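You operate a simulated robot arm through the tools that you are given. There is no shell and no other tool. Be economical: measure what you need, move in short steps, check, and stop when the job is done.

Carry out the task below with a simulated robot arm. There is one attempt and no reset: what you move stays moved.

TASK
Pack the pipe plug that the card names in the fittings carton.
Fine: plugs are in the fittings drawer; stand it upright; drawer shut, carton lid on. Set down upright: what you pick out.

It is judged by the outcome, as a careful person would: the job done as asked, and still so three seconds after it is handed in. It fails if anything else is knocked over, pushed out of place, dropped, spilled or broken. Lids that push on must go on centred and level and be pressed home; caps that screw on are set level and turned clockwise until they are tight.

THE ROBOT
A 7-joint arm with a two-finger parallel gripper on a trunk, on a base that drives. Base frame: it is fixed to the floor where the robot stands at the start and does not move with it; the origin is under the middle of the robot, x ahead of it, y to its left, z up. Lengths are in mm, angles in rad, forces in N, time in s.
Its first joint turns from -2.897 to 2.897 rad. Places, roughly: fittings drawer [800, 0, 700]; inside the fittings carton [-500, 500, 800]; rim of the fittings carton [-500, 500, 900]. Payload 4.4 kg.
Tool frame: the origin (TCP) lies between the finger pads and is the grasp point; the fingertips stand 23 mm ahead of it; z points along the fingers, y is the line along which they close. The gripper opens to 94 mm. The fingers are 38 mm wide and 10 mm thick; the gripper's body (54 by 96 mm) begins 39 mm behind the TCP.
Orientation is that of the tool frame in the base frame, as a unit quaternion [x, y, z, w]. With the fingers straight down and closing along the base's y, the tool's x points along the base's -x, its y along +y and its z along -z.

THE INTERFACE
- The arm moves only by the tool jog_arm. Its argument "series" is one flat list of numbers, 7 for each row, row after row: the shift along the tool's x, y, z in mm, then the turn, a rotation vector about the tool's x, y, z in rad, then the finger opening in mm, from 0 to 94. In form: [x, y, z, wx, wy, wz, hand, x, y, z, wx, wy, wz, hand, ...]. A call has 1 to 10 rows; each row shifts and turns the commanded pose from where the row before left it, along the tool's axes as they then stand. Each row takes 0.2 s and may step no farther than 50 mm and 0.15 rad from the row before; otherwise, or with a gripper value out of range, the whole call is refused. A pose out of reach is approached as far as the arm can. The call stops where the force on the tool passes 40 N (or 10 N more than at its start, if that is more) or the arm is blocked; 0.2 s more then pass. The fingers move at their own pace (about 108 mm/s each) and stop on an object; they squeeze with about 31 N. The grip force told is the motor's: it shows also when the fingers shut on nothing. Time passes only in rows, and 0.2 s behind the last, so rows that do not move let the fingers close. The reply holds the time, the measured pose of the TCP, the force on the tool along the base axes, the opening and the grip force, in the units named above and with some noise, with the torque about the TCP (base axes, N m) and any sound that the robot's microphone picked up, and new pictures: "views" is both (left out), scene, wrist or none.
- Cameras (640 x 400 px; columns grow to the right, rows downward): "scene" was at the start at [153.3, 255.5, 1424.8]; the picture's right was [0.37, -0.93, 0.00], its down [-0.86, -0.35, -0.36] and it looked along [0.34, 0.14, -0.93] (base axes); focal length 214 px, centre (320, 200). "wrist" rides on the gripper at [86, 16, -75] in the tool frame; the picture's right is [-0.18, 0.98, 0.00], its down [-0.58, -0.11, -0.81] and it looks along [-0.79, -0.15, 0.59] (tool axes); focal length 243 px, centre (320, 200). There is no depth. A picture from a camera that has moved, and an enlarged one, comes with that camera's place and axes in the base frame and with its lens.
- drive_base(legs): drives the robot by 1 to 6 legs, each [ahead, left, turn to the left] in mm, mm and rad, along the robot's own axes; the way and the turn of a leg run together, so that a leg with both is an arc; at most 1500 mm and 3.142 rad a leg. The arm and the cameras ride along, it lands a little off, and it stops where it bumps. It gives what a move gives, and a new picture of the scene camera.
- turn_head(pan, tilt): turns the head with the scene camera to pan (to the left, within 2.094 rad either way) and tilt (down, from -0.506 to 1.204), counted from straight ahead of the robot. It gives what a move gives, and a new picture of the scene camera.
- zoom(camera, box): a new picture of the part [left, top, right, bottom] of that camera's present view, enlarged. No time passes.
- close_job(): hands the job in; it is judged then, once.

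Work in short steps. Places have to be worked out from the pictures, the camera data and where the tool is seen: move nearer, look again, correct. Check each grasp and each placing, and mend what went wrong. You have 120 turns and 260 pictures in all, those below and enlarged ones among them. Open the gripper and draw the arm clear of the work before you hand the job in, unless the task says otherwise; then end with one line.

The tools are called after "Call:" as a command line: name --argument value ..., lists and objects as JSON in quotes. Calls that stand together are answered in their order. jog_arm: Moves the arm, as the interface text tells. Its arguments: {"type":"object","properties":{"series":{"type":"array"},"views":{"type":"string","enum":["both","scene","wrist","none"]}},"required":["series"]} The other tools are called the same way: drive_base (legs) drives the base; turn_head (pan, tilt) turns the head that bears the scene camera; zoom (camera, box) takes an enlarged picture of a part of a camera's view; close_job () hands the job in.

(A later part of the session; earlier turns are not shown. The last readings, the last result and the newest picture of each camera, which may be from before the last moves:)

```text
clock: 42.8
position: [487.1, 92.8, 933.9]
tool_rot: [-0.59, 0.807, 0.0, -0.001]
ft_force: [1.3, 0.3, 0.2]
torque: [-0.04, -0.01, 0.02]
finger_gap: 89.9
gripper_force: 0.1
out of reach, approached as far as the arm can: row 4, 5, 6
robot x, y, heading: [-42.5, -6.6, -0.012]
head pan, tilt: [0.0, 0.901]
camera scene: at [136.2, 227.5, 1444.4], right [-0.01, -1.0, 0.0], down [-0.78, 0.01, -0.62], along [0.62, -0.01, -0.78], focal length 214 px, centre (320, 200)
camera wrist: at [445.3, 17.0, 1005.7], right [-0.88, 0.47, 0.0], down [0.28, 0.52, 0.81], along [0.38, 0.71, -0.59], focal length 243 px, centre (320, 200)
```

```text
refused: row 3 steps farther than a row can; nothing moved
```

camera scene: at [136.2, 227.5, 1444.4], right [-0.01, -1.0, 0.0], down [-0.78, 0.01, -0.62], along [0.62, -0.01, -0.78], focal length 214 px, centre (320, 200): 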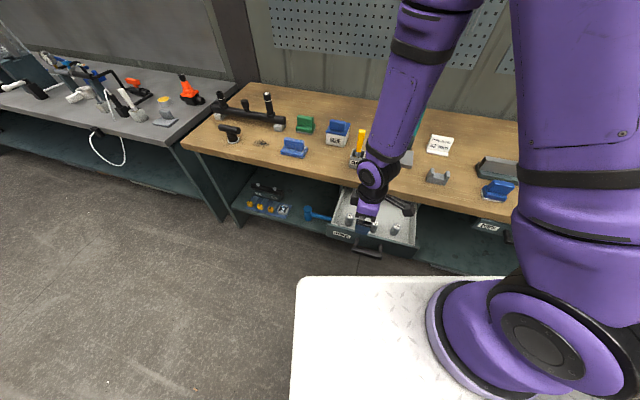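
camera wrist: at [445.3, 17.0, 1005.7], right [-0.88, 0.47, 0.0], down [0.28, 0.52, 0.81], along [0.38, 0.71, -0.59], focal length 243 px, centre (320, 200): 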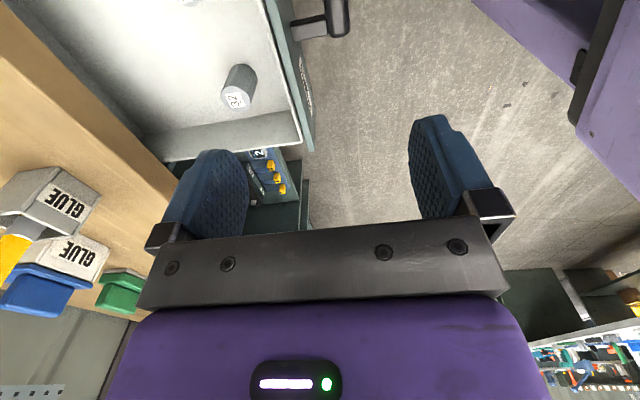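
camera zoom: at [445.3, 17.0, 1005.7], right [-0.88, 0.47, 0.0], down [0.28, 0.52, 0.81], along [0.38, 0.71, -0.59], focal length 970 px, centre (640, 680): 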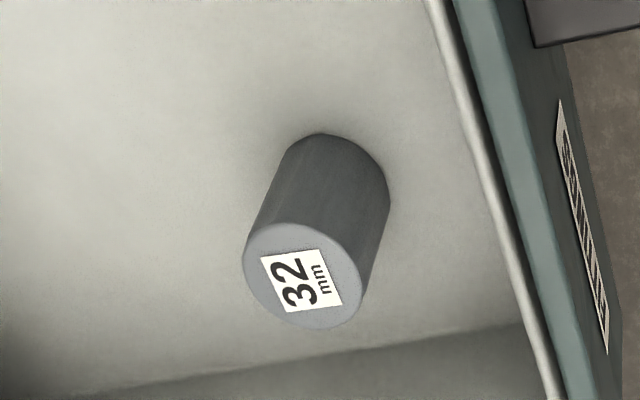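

Call:
jog_arm --series '[-14.8, -33.7, 0, 0, 0, 0, 90, -14.8, -33.7, 25, 0, 0, 0, 90, -14.7, -33.8, 25, 0, 0, 0, 90]'

```text
clock: 43.6
position: [595.3, 103.0, 881.5]
tool_rot: [-0.588, 0.809, 0.001, -0.001]
ft_force: [-0.3, 0.2, 0.2]
torque: [0.01, -0.03, 0.02]
finger_gap: 90.1
gripper_force: 0.0
robot x, y, heading: [-45.2, -5.4, -0.014]
head pan, tilt: [0.0, 0.901]
camera scene: at [135.4, 226.2, 1444.7], right [-0.01, -1.0, 0.0], down [-0.78, 0.01, -0.62], along [0.62, -0.01, -0.78], focal length 214 px, centre (320, 200)
camera wrist: at [553.9, 26.8, 954.4], right [-0.88, 0.48, 0.0], down [0.28, 0.52, 0.81], along [0.38, 0.71, -0.59], focal length 243 px, centre (320, 200)
```

scene: 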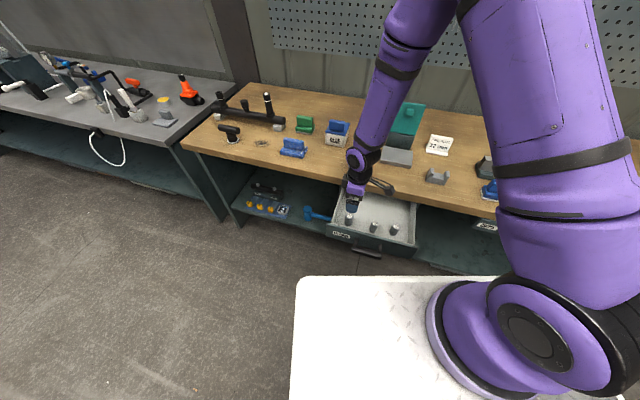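
wrist: 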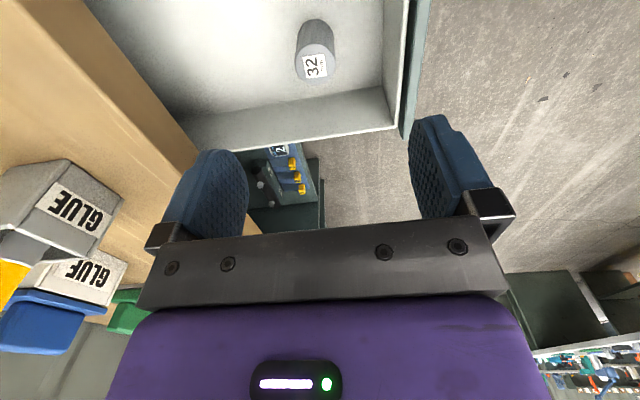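

Plug confirmed at ≈ (599, 103.5). I correct by a few mm and descend to z≈800, then check.

Call:
jog_arm --series '[-1.5, -3, 40, 0, 0, 0, 76, 0, 0, 40, 0, 0, 0, 76]' --views "wrist"

```text
clock: 44.2
position: [600.8, 104.9, 801.9]
tool_rot: [-0.589, 0.808, 0.0, 0.0]
ft_force: [0.7, 0.3, 0.4]
torque: [-0.02, 0.01, -0.02]
finger_gap: 75.7
gripper_force: 0.0
robot x, y, heading: [-44.4, -9.4, -0.012]
head pan, tilt: [0.0, 0.901]
camera wrist: at [558.2, 27.4, 874.4], right [-0.88, 0.48, 0.0], down [0.28, 0.52, 0.81], along [0.38, 0.71, -0.59], focal length 243 px, centre (320, 200)
```

wrist: 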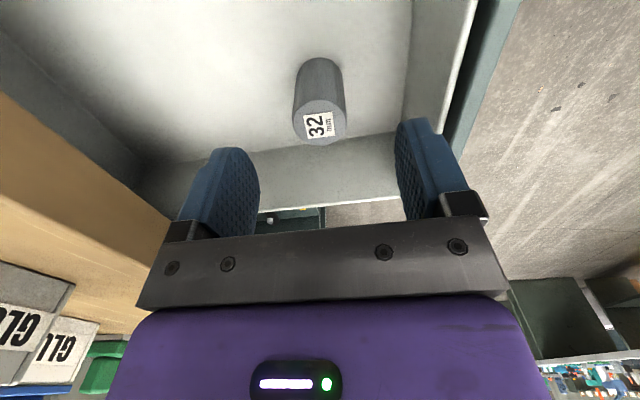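

The plug reads ~4 mm toward tool +x; I correct, descend to z≈755 and close.

Call:
jog_arm --series '[4, 2, 25, 0, 0, 0, 76, 0, 0, 22, 0, 0, 0, 76, 0, 0, 0, 0, 0, 0, 20, 0, 0, 0, 0, 0, 0, 20, 0, 0, 0, 0, 0, 0, 20]' --views "wrist"

```text
clock: 45.4
position: [596.6, 101.0, 755.6]
tool_rot: [-0.588, 0.809, 0.001, 0.0]
ft_force: [1.1, 0.2, 1.4]
torque: [0.0, -0.03, -0.02]
finger_gap: 31.9
gripper_force: 31.1
robot x, y, heading: [-40.0, -8.5, -0.007]
head pan, tilt: [0.0, 0.901]
camera wrist: at [554.6, 24.2, 827.7], right [-0.88, 0.48, 0.0], down [0.28, 0.52, 0.81], along [0.38, 0.71, -0.59], focal length 243 px, centre (320, 200)
```

wrist: 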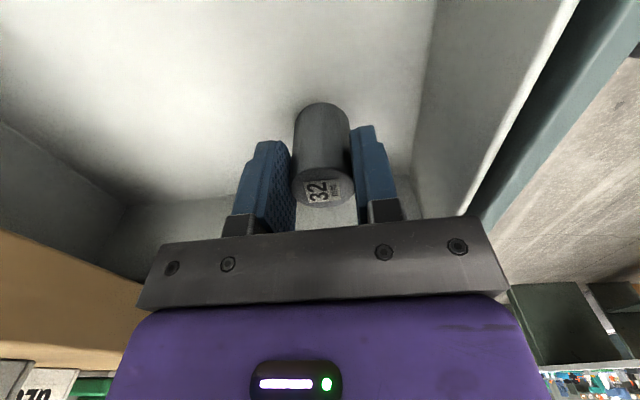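

The plug is held (31.9 mm). I lift it straight up clear of the drawer and bench.

Call:
jog_arm --series '[0, 0, -20, 0, 0, 0, 20, 0, 0, -45, 0, 0, 0, 20, 0, 0, -50, 0, 0, 0, 20, 0, 0, -50, 0, 0, 0, 20, 0, 0, -50, 0, 0, 0, 20, 0, 0, -50, 0, 0, 0, 20, 0, 0, -50, 0, 0, 0, 20]'

```text
clock: 47.0
position: [598.0, 100.3, 1070.1]
tool_rot: [-0.589, 0.808, 0.0, -0.002]
ft_force: [0.3, 0.1, -1.7]
torque: [-0.02, 0.05, 0.04]
finger_gap: 31.8
gripper_force: 31.6
robot x, y, heading: [-44.5, -5.9, -0.007]
head pan, tilt: [0.0, 0.901]
camera scene: at [136.7, 226.4, 1444.5], right [-0.01, -1.0, 0.0], down [-0.78, 0.01, -0.62], along [0.62, -0.01, -0.78], focal length 214 px, centre (320, 200)
camera wrist: at [555.7, 24.4, 1143.2], right [-0.88, 0.48, 0.0], down [0.28, 0.52, 0.81], along [0.38, 0.71, -0.59], focal length 243 px, centre (320, 200)
```

scene: 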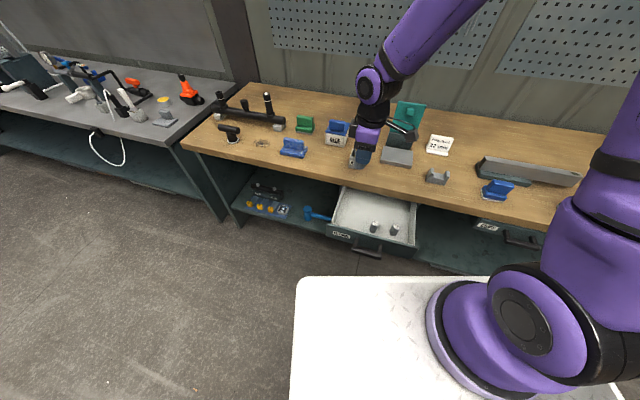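
wrist: 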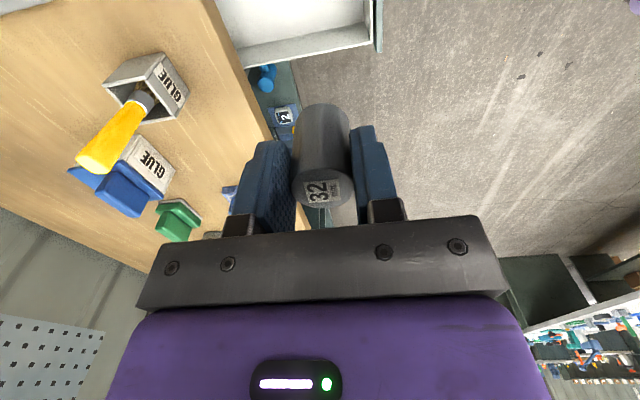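

Clear. I swing left at z≈1150 toward (400,430) and then (160,520), holding tool orientation.

Call:
jog_arm --series '[-31.8, 36.1, -10, 0, 0, 0, 20, -31.8, 36.1, -10, 0, 0, 0, 20, -31.8, 36.1, -10, 0, 0, 0, 20, -31.8, 36.1, -10, 0, 0, 0, 20, -31.8, 36.1, -10, 0, 0, 0, 20, -31.8, 36.1, -10, 0, 0, 0, 20, -31.8, 36.1, -10, 0, 0, 0, 20, -31.8, 36.1, -10, 0, 0, 0, 20]' --views "none"

Call:
jog_arm --series '[-2.2, 42.6, 0, 0, 0, 0, 20, -2.2, 42.6, 0, 0, 0, 0, 20, -2.2, 42.6, 0, 0, 0, 0, 20, -2.2, 42.6, 0, 0, 0, 0, 20, -2.2, 42.6, 0, 0, 0, 0, 20, -2.2, 42.6, 0, 0, 0, 0, 20]'

Call:
turn_head --pan 2.0 --tilt 0.8

```text
clock: 48.8
position: [399.2, 431.4, 1151.2]
tool_rot: [-0.588, 0.809, 0.0, 0.0]
ft_force: [1.2, -1.4, 0.7]
torque: [0.05, 0.04, 0.03]
finger_gap: 31.6
gripper_force: 31.1
robot x, y, heading: [-45.4, -8.0, -0.012]
head pan, tilt: [0.0, 0.901]
```

```text
clock: 50.2
position: [159.8, 523.2, 1151.0]
tool_rot: [-0.589, 0.808, 0.001, -0.001]
ft_force: [1.3, -0.4, -0.1]
torque: [0.05, 0.06, 0.02]
finger_gap: 31.5
gripper_force: 31.2
robot x, y, heading: [-40.0, -7.8, -0.014]
head pan, tilt: [0.0, 0.901]
camera scene: at [136.3, 225.6, 1444.6], right [-0.01, -1.0, 0.0], down [-0.78, 0.01, -0.62], along [0.62, -0.01, -0.78], focal length 214 px, centre (320, 200)
camera wrist: at [118.1, 446.4, 1223.2], right [-0.88, 0.48, 0.0], down [0.28, 0.52, 0.81], along [0.38, 0.71, -0.59], focal length 243 px, centre (320, 200)
```

scene: 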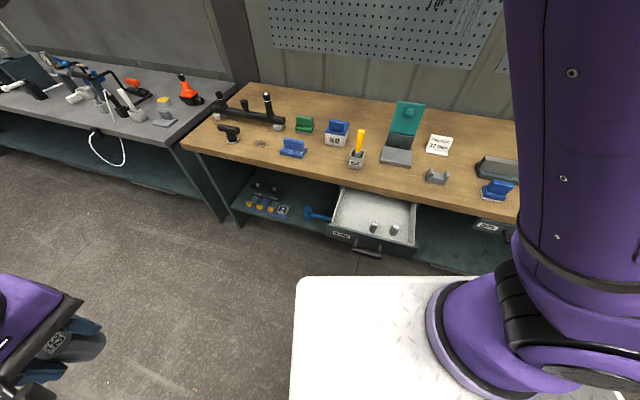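
wrist: 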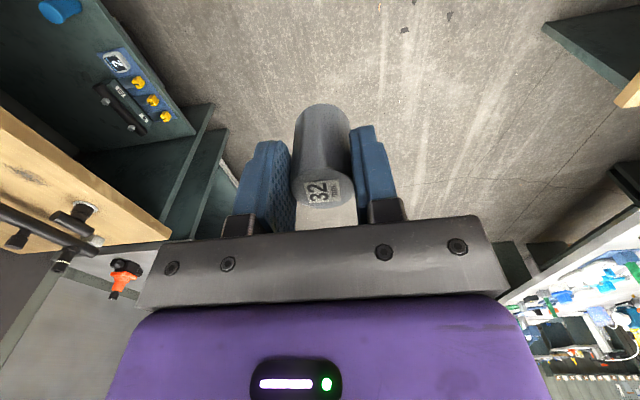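

```text
clock: 52.1
position: [159.9, 523.8, 1150.7]
tool_rot: [-0.589, 0.808, 0.001, -0.001]
ft_force: [0.0, 0.4, -0.6]
torque: [0.02, 0.02, 0.0]
finger_gap: 31.6
gripper_force: 30.9
robot x, y, heading: [-44.9, -5.5, -0.012]
head pan, tilt: [2.0, 0.799]
camera scene: at [27.6, 300.6, 1452.5], right [0.91, 0.41, 0.0], down [0.29, -0.65, -0.7], along [-0.28, 0.64, -0.72], focal length 214 px, centre (320, 200)
```

scene: 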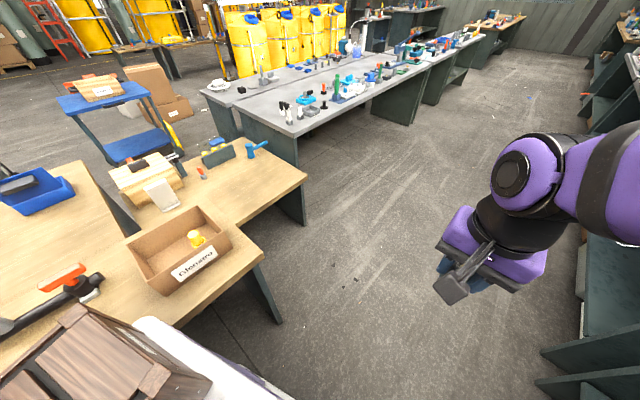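

The mast stands at about (57, 227); I continue in small stages toward the carton with the arm and watch for blocking.

Call:
jog_arm --series '[6.4, 43.1, 0, 0, 0, 0, 20, 6.4, 43.1, 0, 0, 0, 0, 20, 6.4, 43.1, 0, 0, 0, 0, 20, 6.4, 43.1, 0, 0, 0, 0, 20]' --views "scene"

```text
clock: 53.1
position: [-9.2, 551.0, 1154.2]
tool_rot: [-0.587, 0.81, 0.003, 0.0]
ft_force: [1.0, 0.8, 0.0]
torque: [-0.01, 0.04, -0.02]
finger_gap: 31.7
gripper_force: 31.0
robot x, y, heading: [-43.6, -6.3, -0.012]
head pan, tilt: [2.0, 0.799]
camera scene: at [26.3, 300.1, 1453.5], right [0.9, 0.43, 0.0], down [0.3, -0.64, -0.71], along [-0.3, 0.64, -0.71], focal length 214 px, centre (320, 200)
```

scene: 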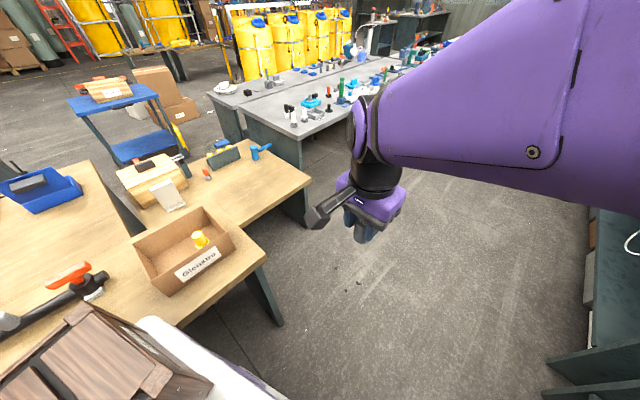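

The head camera shifted slightly: the forearm is touching the head. I back the arm off to the earlier safe place and re-check the crate relative to the deck.

Call:
jog_arm --series '[-6.4, -43.1, 0, 0, 0, 0, 20, -6.4, -43.1, 0, 0, 0, 0, 20, -6.4, -43.1, 0, 0, 0, 0, 20, -6.4, -43.1, 0, 0, 0, 0, 20]' --views "none"

Call:
turn_head --pan -2.089 --tilt 0.799

```text
clock: 54.1
position: [160.2, 522.6, 1149.8]
tool_rot: [-0.589, 0.808, 0.001, -0.001]
ft_force: [-0.7, 0.3, -0.3]
torque: [-0.02, -0.07, 0.0]
finger_gap: 31.7
gripper_force: 31.1
robot x, y, heading: [-43.2, -4.9, -0.013]
head pan, tilt: [2.0, 0.799]
```

```text
clock: 57.4
position: [160.3, 523.1, 1151.5]
tool_rot: [-0.588, 0.809, 0.0, 0.0]
ft_force: [0.4, -0.3, 0.1]
torque: [0.01, -0.03, 0.02]
finger_gap: 31.6
gripper_force: 30.7
robot x, y, heading: [-44.6, -4.3, -0.011]
head pan, tilt: [-2.089, 0.799]
camera scene: at [19.8, 157.2, 1452.5], right [-0.86, 0.5, 0.0], down [0.36, 0.62, -0.7], along [-0.35, -0.6, -0.72], focal length 214 px, centre (320, 200)
```

scene: 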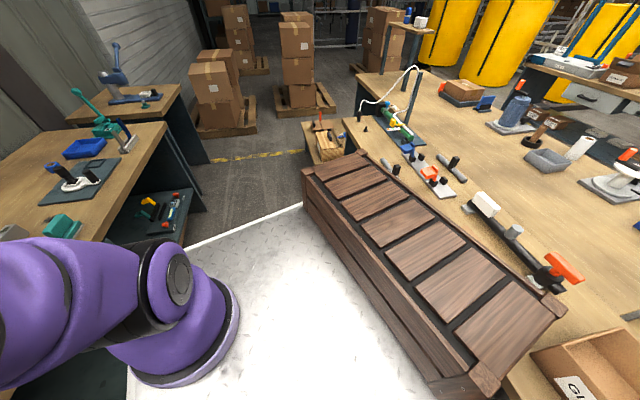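

The crate rides on the robot, and turning needs the drawer shut first. I'll shift the base right 160 and back 80 (bench behind slants away there) so that I can push the drawer shut with the finger's outer side while holding the plug.

Call:
drive_base --legs '[[10, 0, 0], [0, -160, 0.01], [-85, 0, 0]]'

Call:
turn_head --pan 0.2 --tilt 0.95

```text
clock: 59.9
position: [103.4, 359.5, 1151.7]
tool_rot: [-0.591, 0.806, 0.001, -0.001]
ft_force: [-0.3, 0.0, 0.3]
torque: [0.04, 0.01, -0.01]
finger_gap: 31.5
gripper_force: 30.9
robot x, y, heading: [-93.2, -168.0, -0.007]
head pan, tilt: [-2.089, 0.799]
stopped in leg 3: the robot was blocked; the commanded pose is now the measured one
camera scene: at [-33.3, -5.3, 1452.5], right [-0.86, 0.5, 0.0], down [0.36, 0.62, -0.7], along [-0.35, -0.6, -0.72], focal length 214 px, centre (320, 200)
```

scene: 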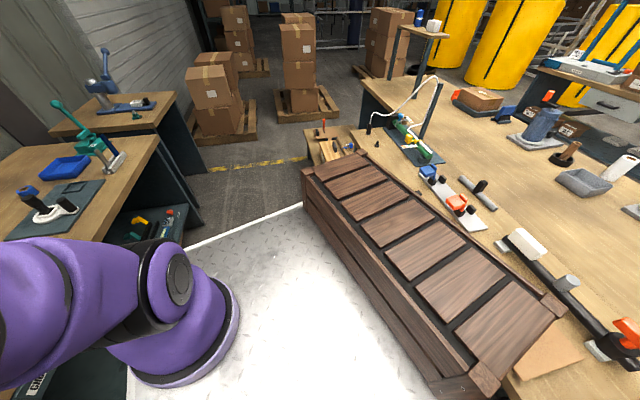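

```text
clock: 62.0
position: [105.1, 360.5, 1151.1]
tool_rot: [-0.59, 0.807, 0.001, -0.001]
ft_force: [0.0, -0.3, -0.2]
torque: [0.01, 0.06, -0.02]
finger_gap: 31.5
gripper_force: 31.3
robot x, y, heading: [-96.6, -169.6, -0.01]
head pan, tilt: [0.201, 0.949]
camera scene: at [78.7, 78.2, 1441.0], right [0.19, -0.98, 0.0], down [-0.8, -0.15, -0.58], along [0.57, 0.11, -0.81], focal length 214 px, centre (320, 200)
```

scene: 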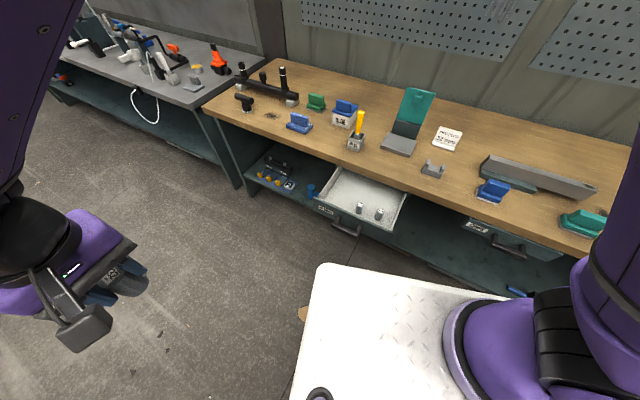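

The base is now at (-96,-169). A tan piece shows by the deck's left edge; I zoom on it, and on the drawer.

Call:
zoom --camera "scene" --box '[270, 280, 350, 340]'

Call:
zoom --camera "scene" --box '[290, 150, 420, 240]'

```text
6.67 times, centred on (310, 310) of scene
camera zoom: at [78.7, 78.2, 1441.0], right [0.19, -0.98, 0.0], down [-0.8, -0.15, -0.58], along [0.57, 0.11, -0.81], focal length 1430 px, centre (387, -533)
```

zoom: 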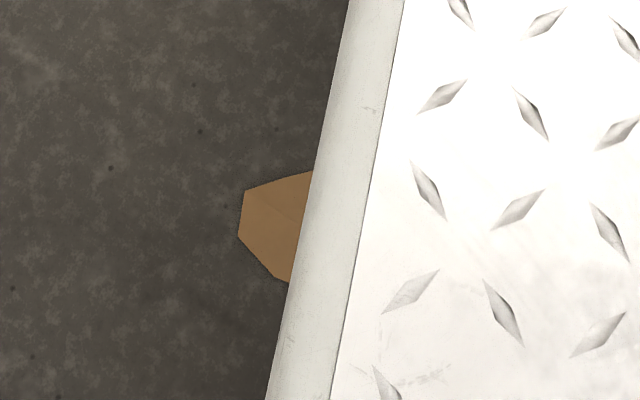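

```text
4.44 times, centred on (355, 195) of scene
camera zoom: at [78.7, 78.2, 1441.0], right [0.19, -0.98, 0.0], down [-0.8, -0.15, -0.58], along [0.57, 0.11, -0.81], focal length 953 px, centre (164, 222)
```

zoom: 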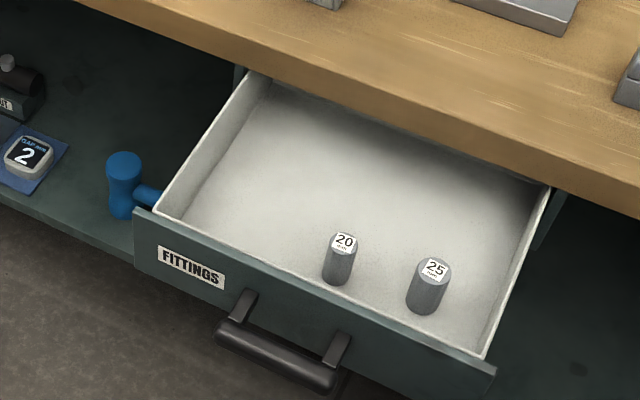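

That is just floor litter. The bar is still at ≈ (450,58,741). I swing the arm back in front of the drawer at height.

Call:
jog_arm --series '[20.5, -39.9, 0, 0, 0, 0, 20, 20.5, -39.9, 0, 0, 0, 0, 20, 20.5, -39.9, 0, 0, 0, 0, 20, 20.5, -39.9, 0, 0, 0, 0, 20, 20.5, -39.9, 0, 0, 0, 0, 20, 20.5, -39.9, 0, 0, 0, 0, 20, 20.5, -39.9, 0, 0, 0, 0, 20, 20.5, -39.9, 0, 0, 0, 0, 20, 20.5, -39.9, 0, 0, 0, 0, 20]' --views "none"

Call:
jog_arm --series '[0, 0, 50, 0, 0, 0, 20, 0, 0, 50, 0, 0, 0, 20, 0, 0, 50, 0, 0, 0, 20, 0, 0, 50, 0, 0, 0, 20, 0, 0, 50, 0, 0, 0, 20]'

```text
clock: 64.0
position: [390.9, 76.4, 1150.4]
tool_rot: [-0.591, 0.806, 0.0, -0.001]
ft_force: [-0.7, -0.1, -0.5]
torque: [-0.02, -0.03, 0.0]
finger_gap: 31.5
gripper_force: 30.7
robot x, y, heading: [-99.5, -168.0, -0.008]
head pan, tilt: [0.201, 0.949]
```

```text
clock: 65.2
position: [389.4, 75.3, 901.2]
tool_rot: [-0.591, 0.807, 0.001, 0.0]
ft_force: [-0.6, -0.9, 0.8]
torque: [0.05, 0.01, 0.01]
finger_gap: 31.5
gripper_force: 31.2
robot x, y, heading: [-97.5, -172.5, -0.012]
head pan, tilt: [0.201, 0.949]
camera scene: at [78.4, 77.7, 1441.1], right [0.19, -0.98, 0.0], down [-0.8, -0.15, -0.58], along [0.57, 0.11, -0.81], focal length 214 px, centre (320, 200)
camera wrist: at [348.9, -1.7, 972.9], right [-0.88, 0.47, 0.0], down [0.28, 0.52, 0.81], along [0.38, 0.71, -0.59], focal length 243 px, centre (320, 200)
```

scene: 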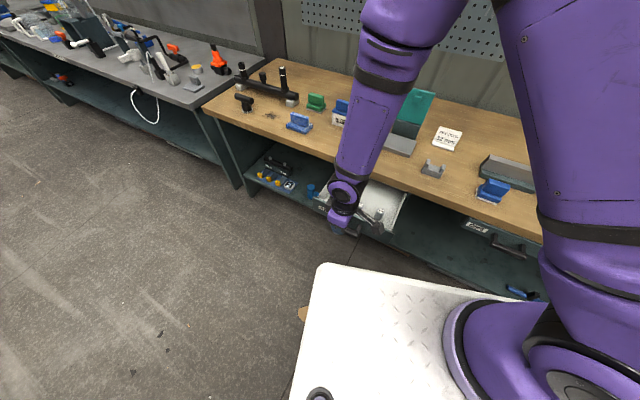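
wrist: 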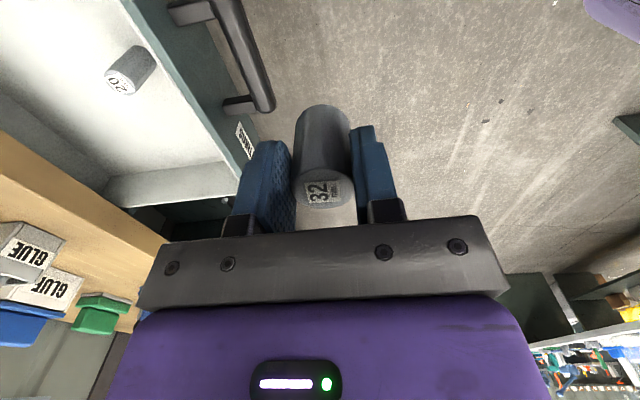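

Gripper is in front of the bar. I descend 150 mm to z≈752 with ~20 mm gap to the bar.

Call:
jog_arm --series '[0, 0, 50, 0, 0, 0, 20, 0, 0, 50, 0, 0, 0, 20, 0, 0, 49, 0, 0, 0, 20]' --views "wrist"

```text
clock: 66.0
position: [389.6, 77.0, 752.0]
tool_rot: [-0.59, 0.807, 0.001, -0.001]
ft_force: [-0.4, 0.1, 0.2]
torque: [-0.01, -0.01, 0.02]
finger_gap: 31.5
gripper_force: 30.8
robot x, y, heading: [-97.7, -165.1, -0.008]
head pan, tilt: [0.201, 0.949]
camera wrist: at [349.2, -0.4, 824.3], right [-0.88, 0.47, 0.0], down [0.28, 0.52, 0.81], along [0.38, 0.71, -0.59], focal length 243 px, centre (320, 200)
```

wrist: 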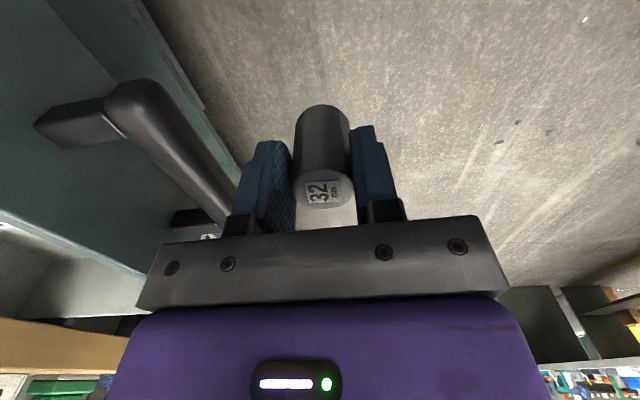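

Aligned. I push along tool −y gently: first 60 mm.

Call:
jog_arm --series '[0, -10, 0, 0, 0, 0, 20, 0, -10, 0, 0, 0, 0, 20, 0, -10, 0, 0, 0, 0, 20, 0, -10, 0, 0, 0, 0, 20, 0, -10, 0, 0, 0, 0, 20, 0, -10, 0, 0, 0, 0, 20]' --views "wrist"

```text
clock: 67.4
position: [447.8, 59.0, 751.5]
tool_rot: [-0.591, 0.807, 0.002, -0.002]
ft_force: [-0.1, 0.8, -0.6]
torque: [-0.01, 0.02, 0.0]
finger_gap: 31.6
gripper_force: 30.7
robot x, y, heading: [-96.6, -171.1, -0.011]
head pan, tilt: [0.201, 0.949]
camera wrist: at [406.7, -18.7, 823.9], right [-0.88, 0.47, 0.0], down [0.28, 0.52, 0.81], along [0.38, 0.71, -0.59], focal length 243 px, centre (320, 200)
```

wrist: 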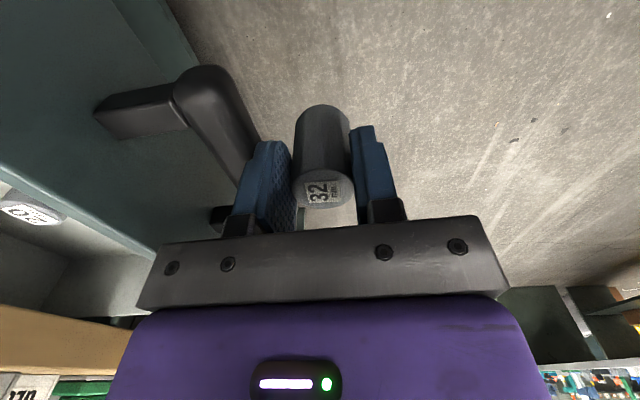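

Now at contact and sliding with low force. I continue the push.

Call:
jog_arm --series '[0, -13, 0, 0, 0, 0, 20, 0, -13, 0, 0, 0, 0, 20, 0, -13, 0, 0, 0, 0, 20, 0, -13, 0, 0, 0, 0, 20, 0, -13, 0, 0, 0, 0, 20, 0, -13, 0, 0, 0, 0, 20, 0, -13, 0, 0, 0, 0, 20, 0, -13, 0, 0, 0, 0, 20, 0, -13, 0, 0, 0, 0, 20, 0, -13, 0, 0, 0, 0, 20]'

```text
clock: 69.6
position: [569.6, 20.3, 752.8]
tool_rot: [-0.591, 0.807, 0.002, -0.001]
ft_force: [-0.6, 0.0, 0.1]
torque: [-0.01, 0.0, -0.03]
finger_gap: 31.5
gripper_force: 31.0
robot x, y, heading: [-94.1, -167.6, -0.012]
head pan, tilt: [0.201, 0.949]
camera scene: at [78.6, 78.4, 1441.0], right [0.19, -0.98, 0.0], down [-0.8, -0.15, -0.58], along [0.57, 0.11, -0.81], focal length 214 px, centre (320, 200)
camera wrist: at [530.5, -57.8, 823.9], right [-0.88, 0.47, 0.0], down [0.28, 0.52, 0.81], along [0.38, 0.71, -0.59], focal length 243 px, centre (320, 200)
```

scene: 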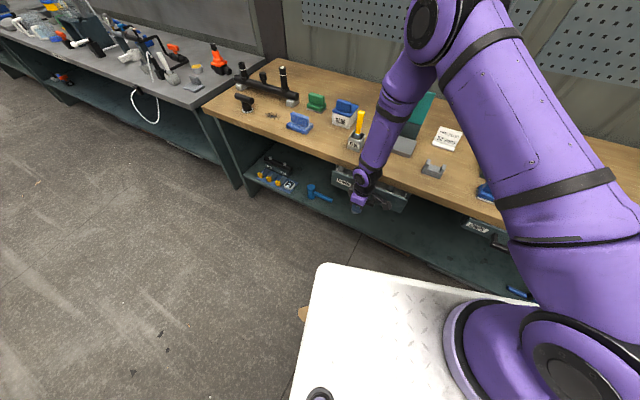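
wrist: 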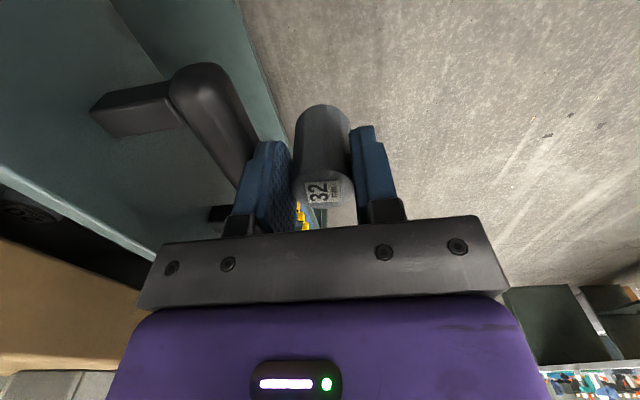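

About 30 mm remains. I push on slowly until it stops.

Call:
jog_arm --series '[0, -8, 0, 0, 0, 0, 20, 0, -8, 0, 0, 0, 0, 20, 0, -6, 0, 0, 0, 0, 20, 0, -5, 0, 0, 0, 0, 20, 0, -4, 0, 0, 0, 0, 20, 0, -3, 0, 0, 0, 0, 20, 0, -3, 0, 0, 0, 0, 20, 0, -3, 0, 0, 0, 0, 20]' --views "wrist"

```text
clock: 71.5
position: [604.5, 8.5, 750.6]
tool_rot: [-0.593, 0.805, 0.003, -0.005]
ft_force: [-7.0, 2.8, 1.5]
torque: [-0.06, -0.04, -0.15]
finger_gap: 31.4
gripper_force: 31.1
robot x, y, heading: [-99.9, -167.2, -0.013]
head pan, tilt: [0.201, 0.949]
stopped in row 8: the force on the tool passed its limit at 42 N (the readings are from after the stop); the commanded pose is now the measured one
camera wrist: at [564.1, -68.6, 823.3], right [-0.88, 0.47, 0.01], down [0.29, 0.52, 0.8], along [0.37, 0.71, -0.6], focal length 243 px, centre (320, 200)
```

wrist: 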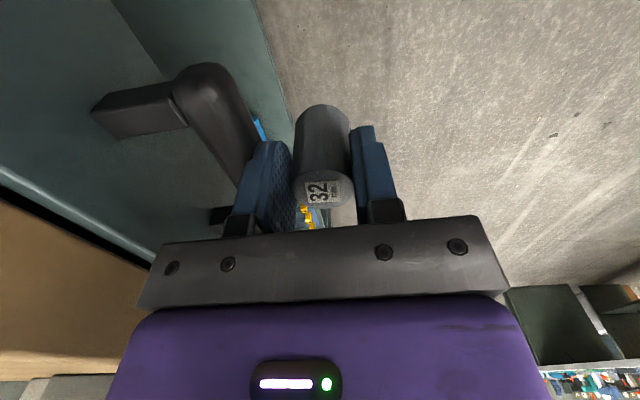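

The drawer hit its stop: shut. I back off, rise, and check the view.

Call:
jog_arm --series '[0, 25, 0, 0, 0, 0, 20, 0, 45, 0, 0, 0, 0, 20, 0, 10, -48, 0, 0, 0, 20, 0, 0, -50, 0, 0, 0, 20, 0, 0, -50, 0, 0, 0, 20, 0, 0, -50, 0, 0, 0, 20, 0, 0, -50, 0, 0, 0, 20, 0, 0, -50, 0, 0, 0, 20, 0, 0, -50, 0, 0, 0, 20, 0, 0, -50, 0, 0, 0, 20]'

Call:
zoom --camera "scene" --box '[290, 130, 430, 230]'

```text
clock: 73.7
position: [532.3, 31.0, 1150.1]
tool_rot: [-0.592, 0.806, 0.002, -0.004]
ft_force: [1.2, -0.3, -1.9]
torque: [-0.02, 0.04, 0.02]
finger_gap: 31.5
gripper_force: 31.1
robot x, y, heading: [-96.0, -169.6, -0.012]
head pan, tilt: [0.201, 0.949]
camera scene: at [79.4, 78.4, 1440.9], right [0.19, -0.98, 0.0], down [-0.8, -0.15, -0.58], along [0.57, 0.11, -0.81], focal length 214 px, centre (320, 200)
camera wrist: at [492.8, -46.4, 1222.9], right [-0.88, 0.47, 0.01], down [0.29, 0.52, 0.8], along [0.37, 0.71, -0.6], focal length 243 px, centre (320, 200)
```

scene: 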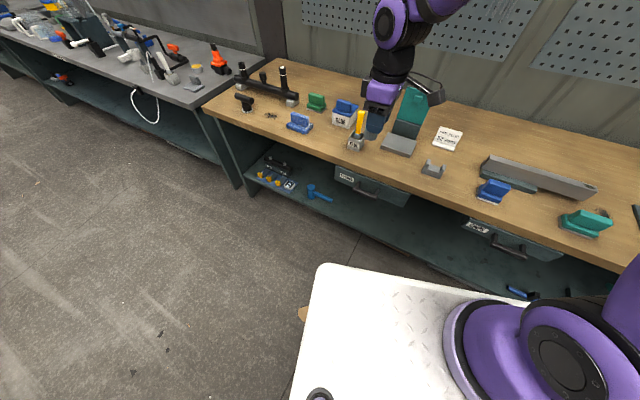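
wrist: 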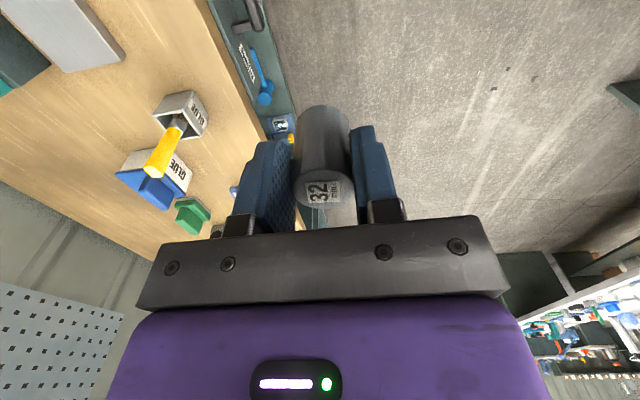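

```text
4.00 times, centred on (360, 180) of scene
camera zoom: at [79.4, 78.4, 1440.9], right [0.19, -0.98, 0.0], down [-0.8, -0.15, -0.58], along [0.57, 0.11, -0.81], focal length 858 px, centre (160, 280)
```

zoom: 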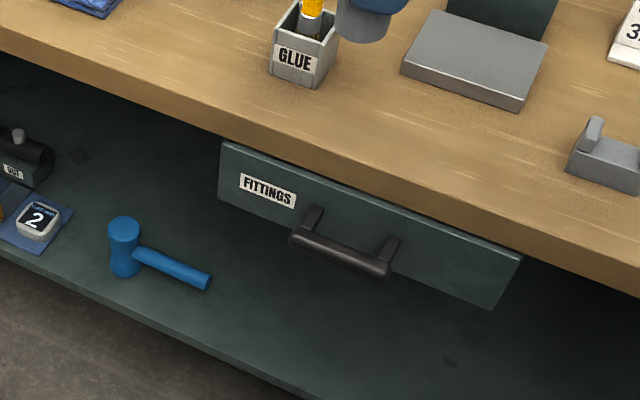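

The drawer is fully shut. I retract the arm close, then move forward 45 mm and turn left in place ~2.6 rad to face the carton bench.

Call:
jog_arm --series '[28.6, 40.6, 0, 0, 0, 0, 20, 28.6, 40.6, 0, 0, 0, 0, 20, 28.6, 40.6, 0, 0, 0, 0, 20, 0, 0, -40, 0, 0, 0, 20]' --views "none"

Call:
drive_base --legs '[[45, 0, 0], [0, 0, 0.9]]'

```text
clock: 74.7
position: [391.3, -14.7, 1192.0]
tool_rot: [-0.593, 0.805, 0.002, -0.004]
ft_force: [0.2, -0.4, -1.9]
torque: [0.03, 0.03, 0.01]
finger_gap: 31.3
gripper_force: 31.3
robot x, y, heading: [-96.7, -172.5, -0.009]
head pan, tilt: [0.201, 0.949]
```

```text
clock: 78.0
position: [125.0, 310.3, 1190.5]
tool_rot: [0.886, -0.464, -0.001, 0.005]
ft_force: [-0.1, 0.5, -1.1]
torque: [0.05, -0.02, -0.03]
finger_gap: 31.5
gripper_force: 31.4
robot x, y, heading: [-51.6, -168.9, 0.899]
head pan, tilt: [0.201, 0.949]
camera scene: at [-138.8, 119.2, 1441.0], right [0.89, -0.45, 0.0], down [-0.37, -0.73, -0.58], along [0.26, 0.52, -0.81], focal length 214 px, centre (320, 200)
```

scene: 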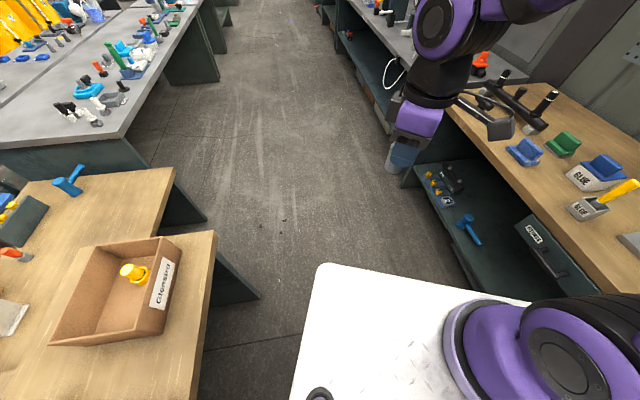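

No bump. I continue turning by 1.7 in two legs.

Call:
drive_base --legs '[[0, 0, 0.85]]'

Call:
drive_base --legs '[[0, 0, 0.85]]'

```text
clock: 80.6
position: [-298.2, 278.4, 1191.3]
tool_rot: [0.999, -0.055, 0.001, 0.004]
ft_force: [-0.3, -0.5, -0.8]
torque: [0.03, 0.0, -0.01]
finger_gap: 31.5
gripper_force: 31.1
robot x, y, heading: [-50.2, -168.0, 1.757]
head pan, tilt: [0.201, 0.949]
camera scene: at [-326.6, -47.6, 1441.0], right [0.93, 0.38, 0.0], down [0.31, -0.75, -0.58], along [-0.22, 0.54, -0.81], focal length 214 px, centre (320, 200)
```

scene: 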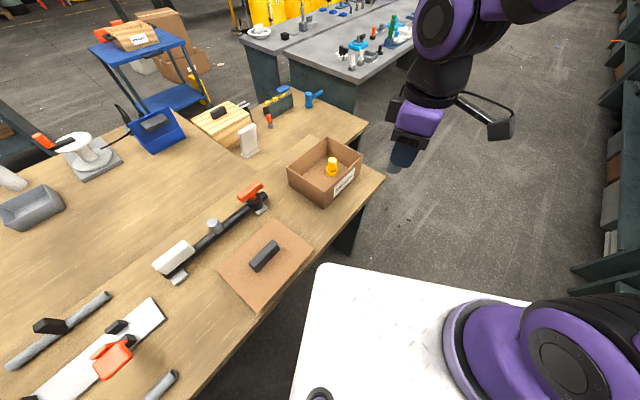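

```text
clock: 83.2
position: [-551.3, -60.5, 1192.0]
tool_rot: [0.932, 0.363, 0.003, 0.003]
ft_force: [0.1, 0.0, -0.5]
torque: [0.02, 0.01, 0.01]
finger_gap: 31.9
gripper_force: 31.3
robot x, y, heading: [-52.8, -170.4, 2.604]
head pan, tilt: [0.201, 0.949]
camera scene: at [-324.4, -297.6, 1441.0], right [0.33, 0.94, 0.0], down [0.77, -0.27, -0.58], along [-0.55, 0.19, -0.81], focal length 214 px, centre (320, 200)
```

scene: 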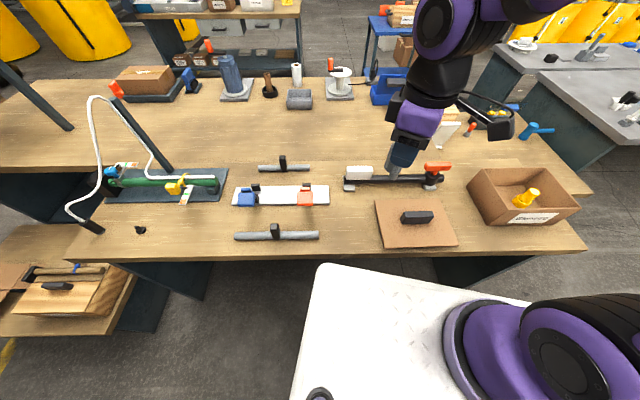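

Now the carton and its lid (tan board with a dark bar handle) are both in front. I zoom on each to measure.

Call:
zoom --camera "scene" --box '[450, 150, 600, 245]'

Call:
zoom --camera "scene" --box '[340, 150, 490, 255]'

```text
4.21 times, centred on (525, 198) of scene
camera zoom: at [-324.4, -297.6, 1441.0], right [0.33, 0.94, 0.0], down [0.77, -0.27, -0.58], along [-0.55, 0.19, -0.81], focal length 903 px, centre (-543, 210)
```

zoom: 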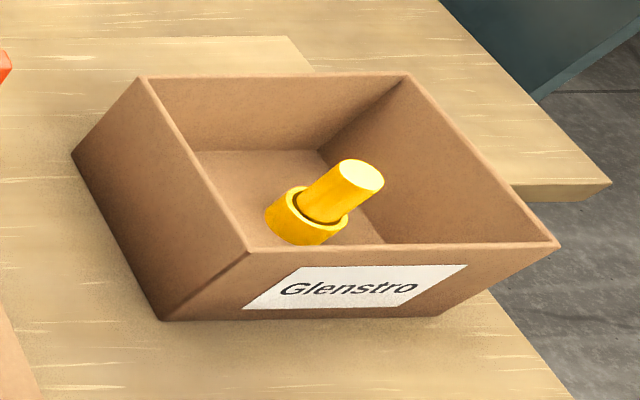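

```text
3.81 times, centred on (415, 202) of scene
camera zoom: at [-324.4, -297.6, 1441.0], right [0.33, 0.94, 0.0], down [0.77, -0.27, -0.58], along [-0.55, 0.19, -0.81], focal length 817 px, centre (-42, 190)
```

zoom: 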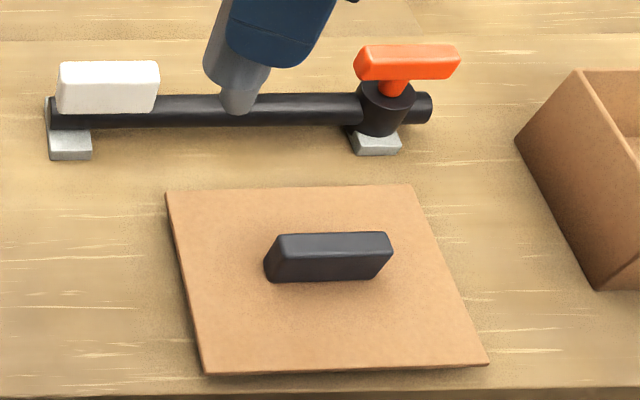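

Carton centre ≈ (-516, 485), long axis ≈ (0.31, 0.95), 223×169; the yellow piece stands at ≈ (-501, 531), top ≈ 868. I'll set the plug at ≈ (-532, 436). I move over it at height and align the tool.

Call:
jog_arm --series '[35, -35.3, 0, 0, 0, 0, 20, 35, -35.3, 0, 0, 0, 0, 20, 35, -35.3, 0, 0, 0, 0, 20, 35, -35.3, 0, 0, 0, 0, 20, 35, -35.3, 0, 0, 0, 0, 20, 35, -35.3, 0, 0, 0, 0, 20, 35, -35.3, 0, 0, 0, 0, 20, 35, -35.3, 0, 0, 0, 0, 20, 35, -35.3, 0, 0, 0, 0, 20, 35, -35.3, 0, 0, 0, 0, 20]' --views "none"

Call:
jog_arm --series '[0, 0, 20, 0, 0, -0.126, 20, 0, 0, 30, 0, 0, -0.126, 20, 0, 0, 30, 0, 0, -0.126, 20, 0, 0, 30, 0, 0, -0.126, 20]'

```text
clock: 85.4
position: [-532.4, 437.3, 1189.0]
tool_rot: [0.931, 0.364, 0.003, 0.004]
ft_force: [0.1, -0.8, 0.0]
torque: [0.05, 0.01, -0.02]
finger_gap: 31.6
gripper_force: 30.9
robot x, y, heading: [-50.5, -171.2, 2.604]
head pan, tilt: [0.201, 0.949]
```

```text
clock: 86.4
position: [-529.8, 435.3, 1080.0]
tool_rot: [0.812, 0.584, 0.002, 0.004]
ft_force: [0.1, -0.6, -0.2]
torque: [0.04, 0.02, -0.01]
finger_gap: 31.6
gripper_force: 31.0
robot x, y, heading: [-49.4, -171.4, 2.613]
head pan, tilt: [0.201, 0.949]
camera scene: at [-324.2, -297.9, 1441.0], right [0.33, 0.94, 0.0], down [0.77, -0.27, -0.58], along [-0.55, 0.19, -0.81], focal length 214 px, centre (320, 200)
camera wrist: at [-487.1, 512.9, 1152.9], right [0.87, -0.49, 0.01], down [-0.29, -0.51, 0.81], along [-0.39, -0.71, -0.59], focal length 243 px, centre (320, 200)
```

scene: 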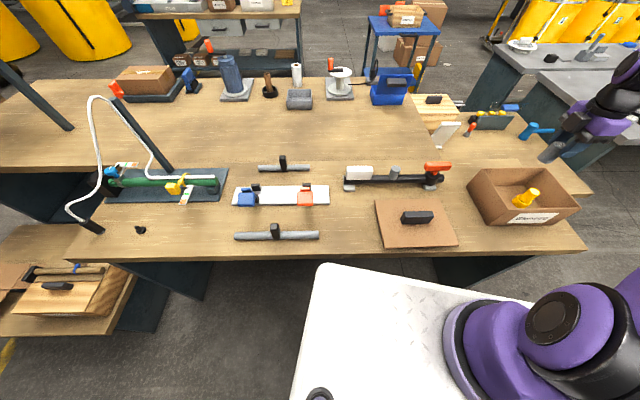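
wrist: 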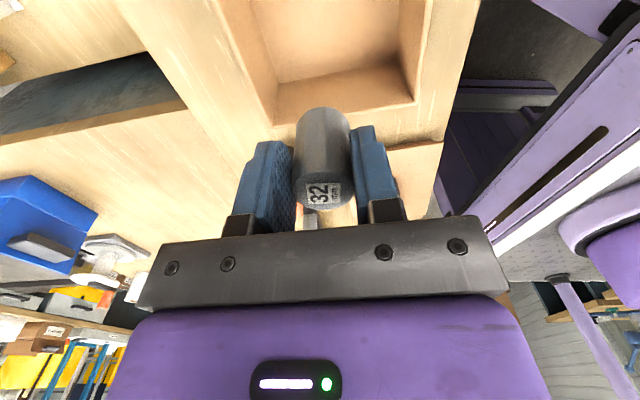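

Let me zoom on the wrist view to verify the place within the carton.

Call:
zoom --camera "wrist" --box '[190, 0, 500, 200]'

Call:
turn_head --pan -0.7 --tilt 0.8

```text
2.00 times, centred on (345, 100) of wrist
camera zoom: at [-487.1, 512.9, 1152.9], right [0.87, -0.49, 0.01], down [-0.29, -0.51, 0.81], along [-0.39, -0.71, -0.59], focal length 485 px, centre (270, 400)
```

zoom: 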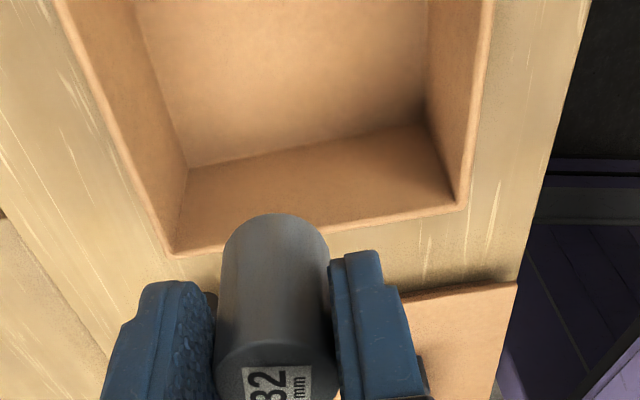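

```text
clock: 87.6
position: [-528.8, 435.7, 1079.6]
tool_rot: [0.813, 0.582, 0.003, 0.004]
ft_force: [-0.2, 0.5, -0.5]
torque: [0.01, -0.02, -0.02]
finger_gap: 31.7
gripper_force: 30.8
robot x, y, heading: [-53.1, -168.8, 2.606]
head pan, tilt: [-0.7, 0.799]
camera scene: at [-282.4, -245.2, 1452.5], right [0.94, 0.33, 0.0], down [0.24, -0.68, -0.7], along [-0.23, 0.66, -0.72], focal length 214 px, centre (320, 200)
```

scene: 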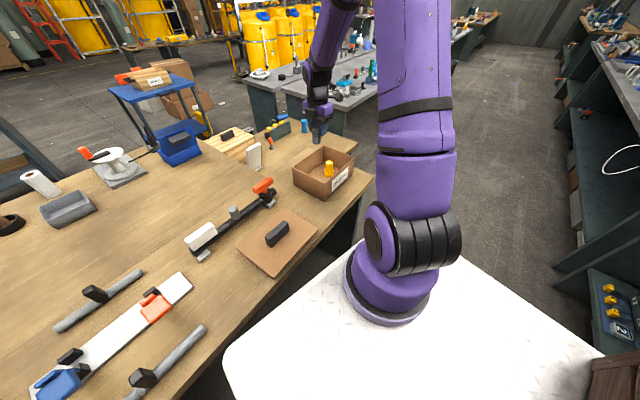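

Cross-checking both cameras gives rim z≈915, carton centre ≈ (-511, 463), yellow piece at ≈ (-494, 499). I shift to (-527, 415) and descend to z≈940.

Call:
jog_arm --series '[-18.5, 9.3, 40, 0, 0, 0, 20, 0, 0, 50, 0, 0, 0, 20, 0, 0, 50, 0, 0, 0, 20]'

Call:
zoom --camera "scene" --box '[270, 90, 400, 210]'

```text
clock: 88.4
position: [-525.7, 414.0, 940.2]
tool_rot: [0.813, 0.583, 0.002, 0.004]
ft_force: [0.3, 0.8, 0.2]
torque: [0.01, -0.03, 0.03]
finger_gap: 31.4
gripper_force: 31.1
robot x, y, heading: [-50.6, -169.1, 2.605]
head pan, tilt: [-0.7, 0.799]
camera scene: at [-281.9, -245.8, 1452.6], right [0.94, 0.33, 0.0], down [0.24, -0.68, -0.7], along [-0.23, 0.66, -0.72], focal length 214 px, centre (320, 200)
camera wrist: at [-483.4, 491.7, 1013.3], right [0.87, -0.49, 0.01], down [-0.3, -0.51, 0.81], along [-0.39, -0.71, -0.59], focal length 243 px, centre (320, 200)
```

scene: 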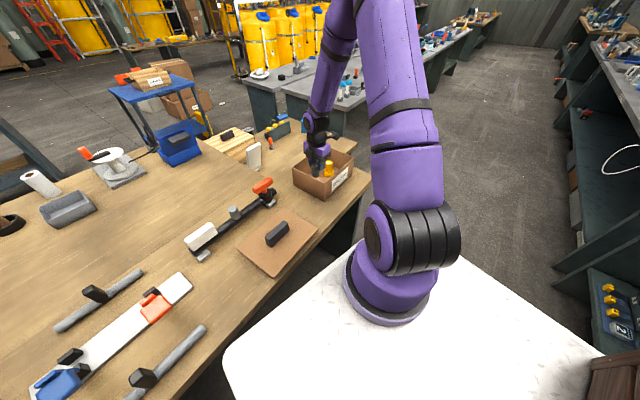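
wrist: 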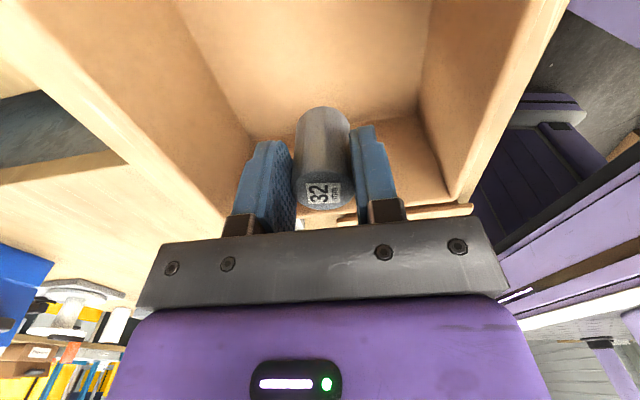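

```text
3.33 times, centred on (335, 150) of scene
camera zoom: at [-281.9, -245.8, 1452.6], right [0.94, 0.33, 0.0], down [0.24, -0.68, -0.7], along [-0.23, 0.66, -0.72], focal length 715 px, centre (270, 367)
```

zoom: 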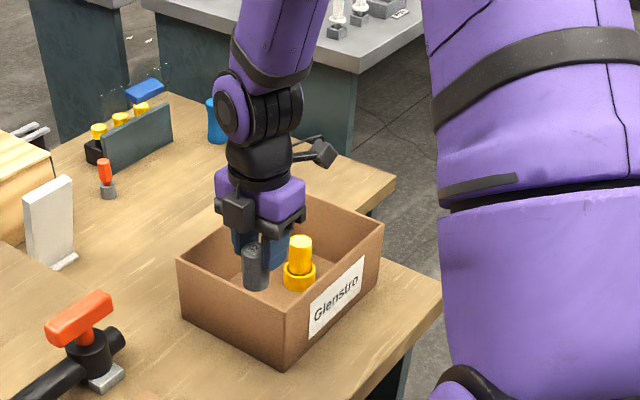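

The hand sits inside the carton; a block on the −u side of the palm is near the end wall, so I shift +12 mm along tool x, descend 55 mm, and check.

Call:
jog_arm --series '[12, 0, 5, 0, 0, 0, 20, 0, 0, 25, 0, 0, 0, 20, 0, 0, 25, 0, 0, 0, 20]' --views "wrist"

Call:
zoom --camera "scene" --box '[270, 90, 400, 210]'

```text
clock: 89.2
position: [-521.2, 425.5, 883.3]
tool_rot: [0.813, 0.583, 0.002, 0.004]
ft_force: [-0.4, 0.4, 0.0]
torque: [0.04, 0.01, 0.0]
finger_gap: 31.3
gripper_force: 30.5
robot x, y, heading: [-53.1, -170.4, 2.609]
head pan, tilt: [-0.7, 0.799]
camera wrist: at [-478.5, 503.5, 956.1], right [0.87, -0.49, 0.01], down [-0.3, -0.51, 0.81], along [-0.39, -0.71, -0.59], focal length 243 px, centre (320, 200)
```

wrist: 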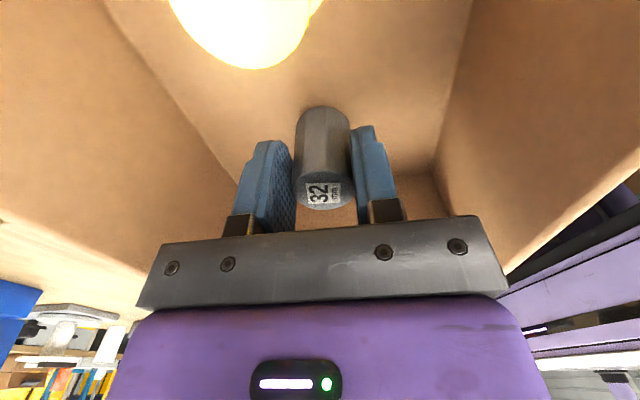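

```text
3.33 times, centred on (335, 150) of scene
camera zoom: at [-282.1, -245.4, 1452.6], right [0.94, 0.33, 0.0], down [0.24, -0.68, -0.7], along [-0.23, 0.66, -0.72], focal length 715 px, centre (270, 367)
```

zoom: 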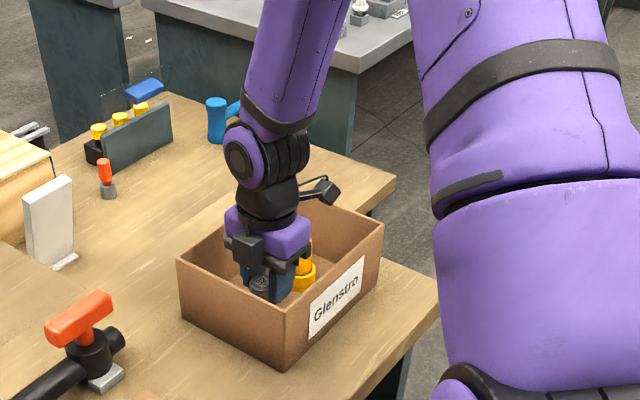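

Clearances hold. I lower in 3-mm steps until contact is felt.

Call:
jog_arm --series '[0, 0, 4, 0, 0, 0, 20, 0, 0, 4, 0, 0, 0, 20, 0, 0, 4, 0, 0, 0, 20, 0, 0, 3, 0, 0, 0, 20]' --views "none"

```text
clock: 90.2
position: [-521.7, 425.1, 870.7]
tool_rot: [0.813, 0.583, 0.002, 0.004]
ft_force: [1.4, 1.1, 26.6]
torque: [-0.21, 0.08, -0.02]
finger_gap: 31.5
gripper_force: 31.0
robot x, y, heading: [-50.8, -168.2, 2.604]
head pan, tilt: [-0.7, 0.799]
```

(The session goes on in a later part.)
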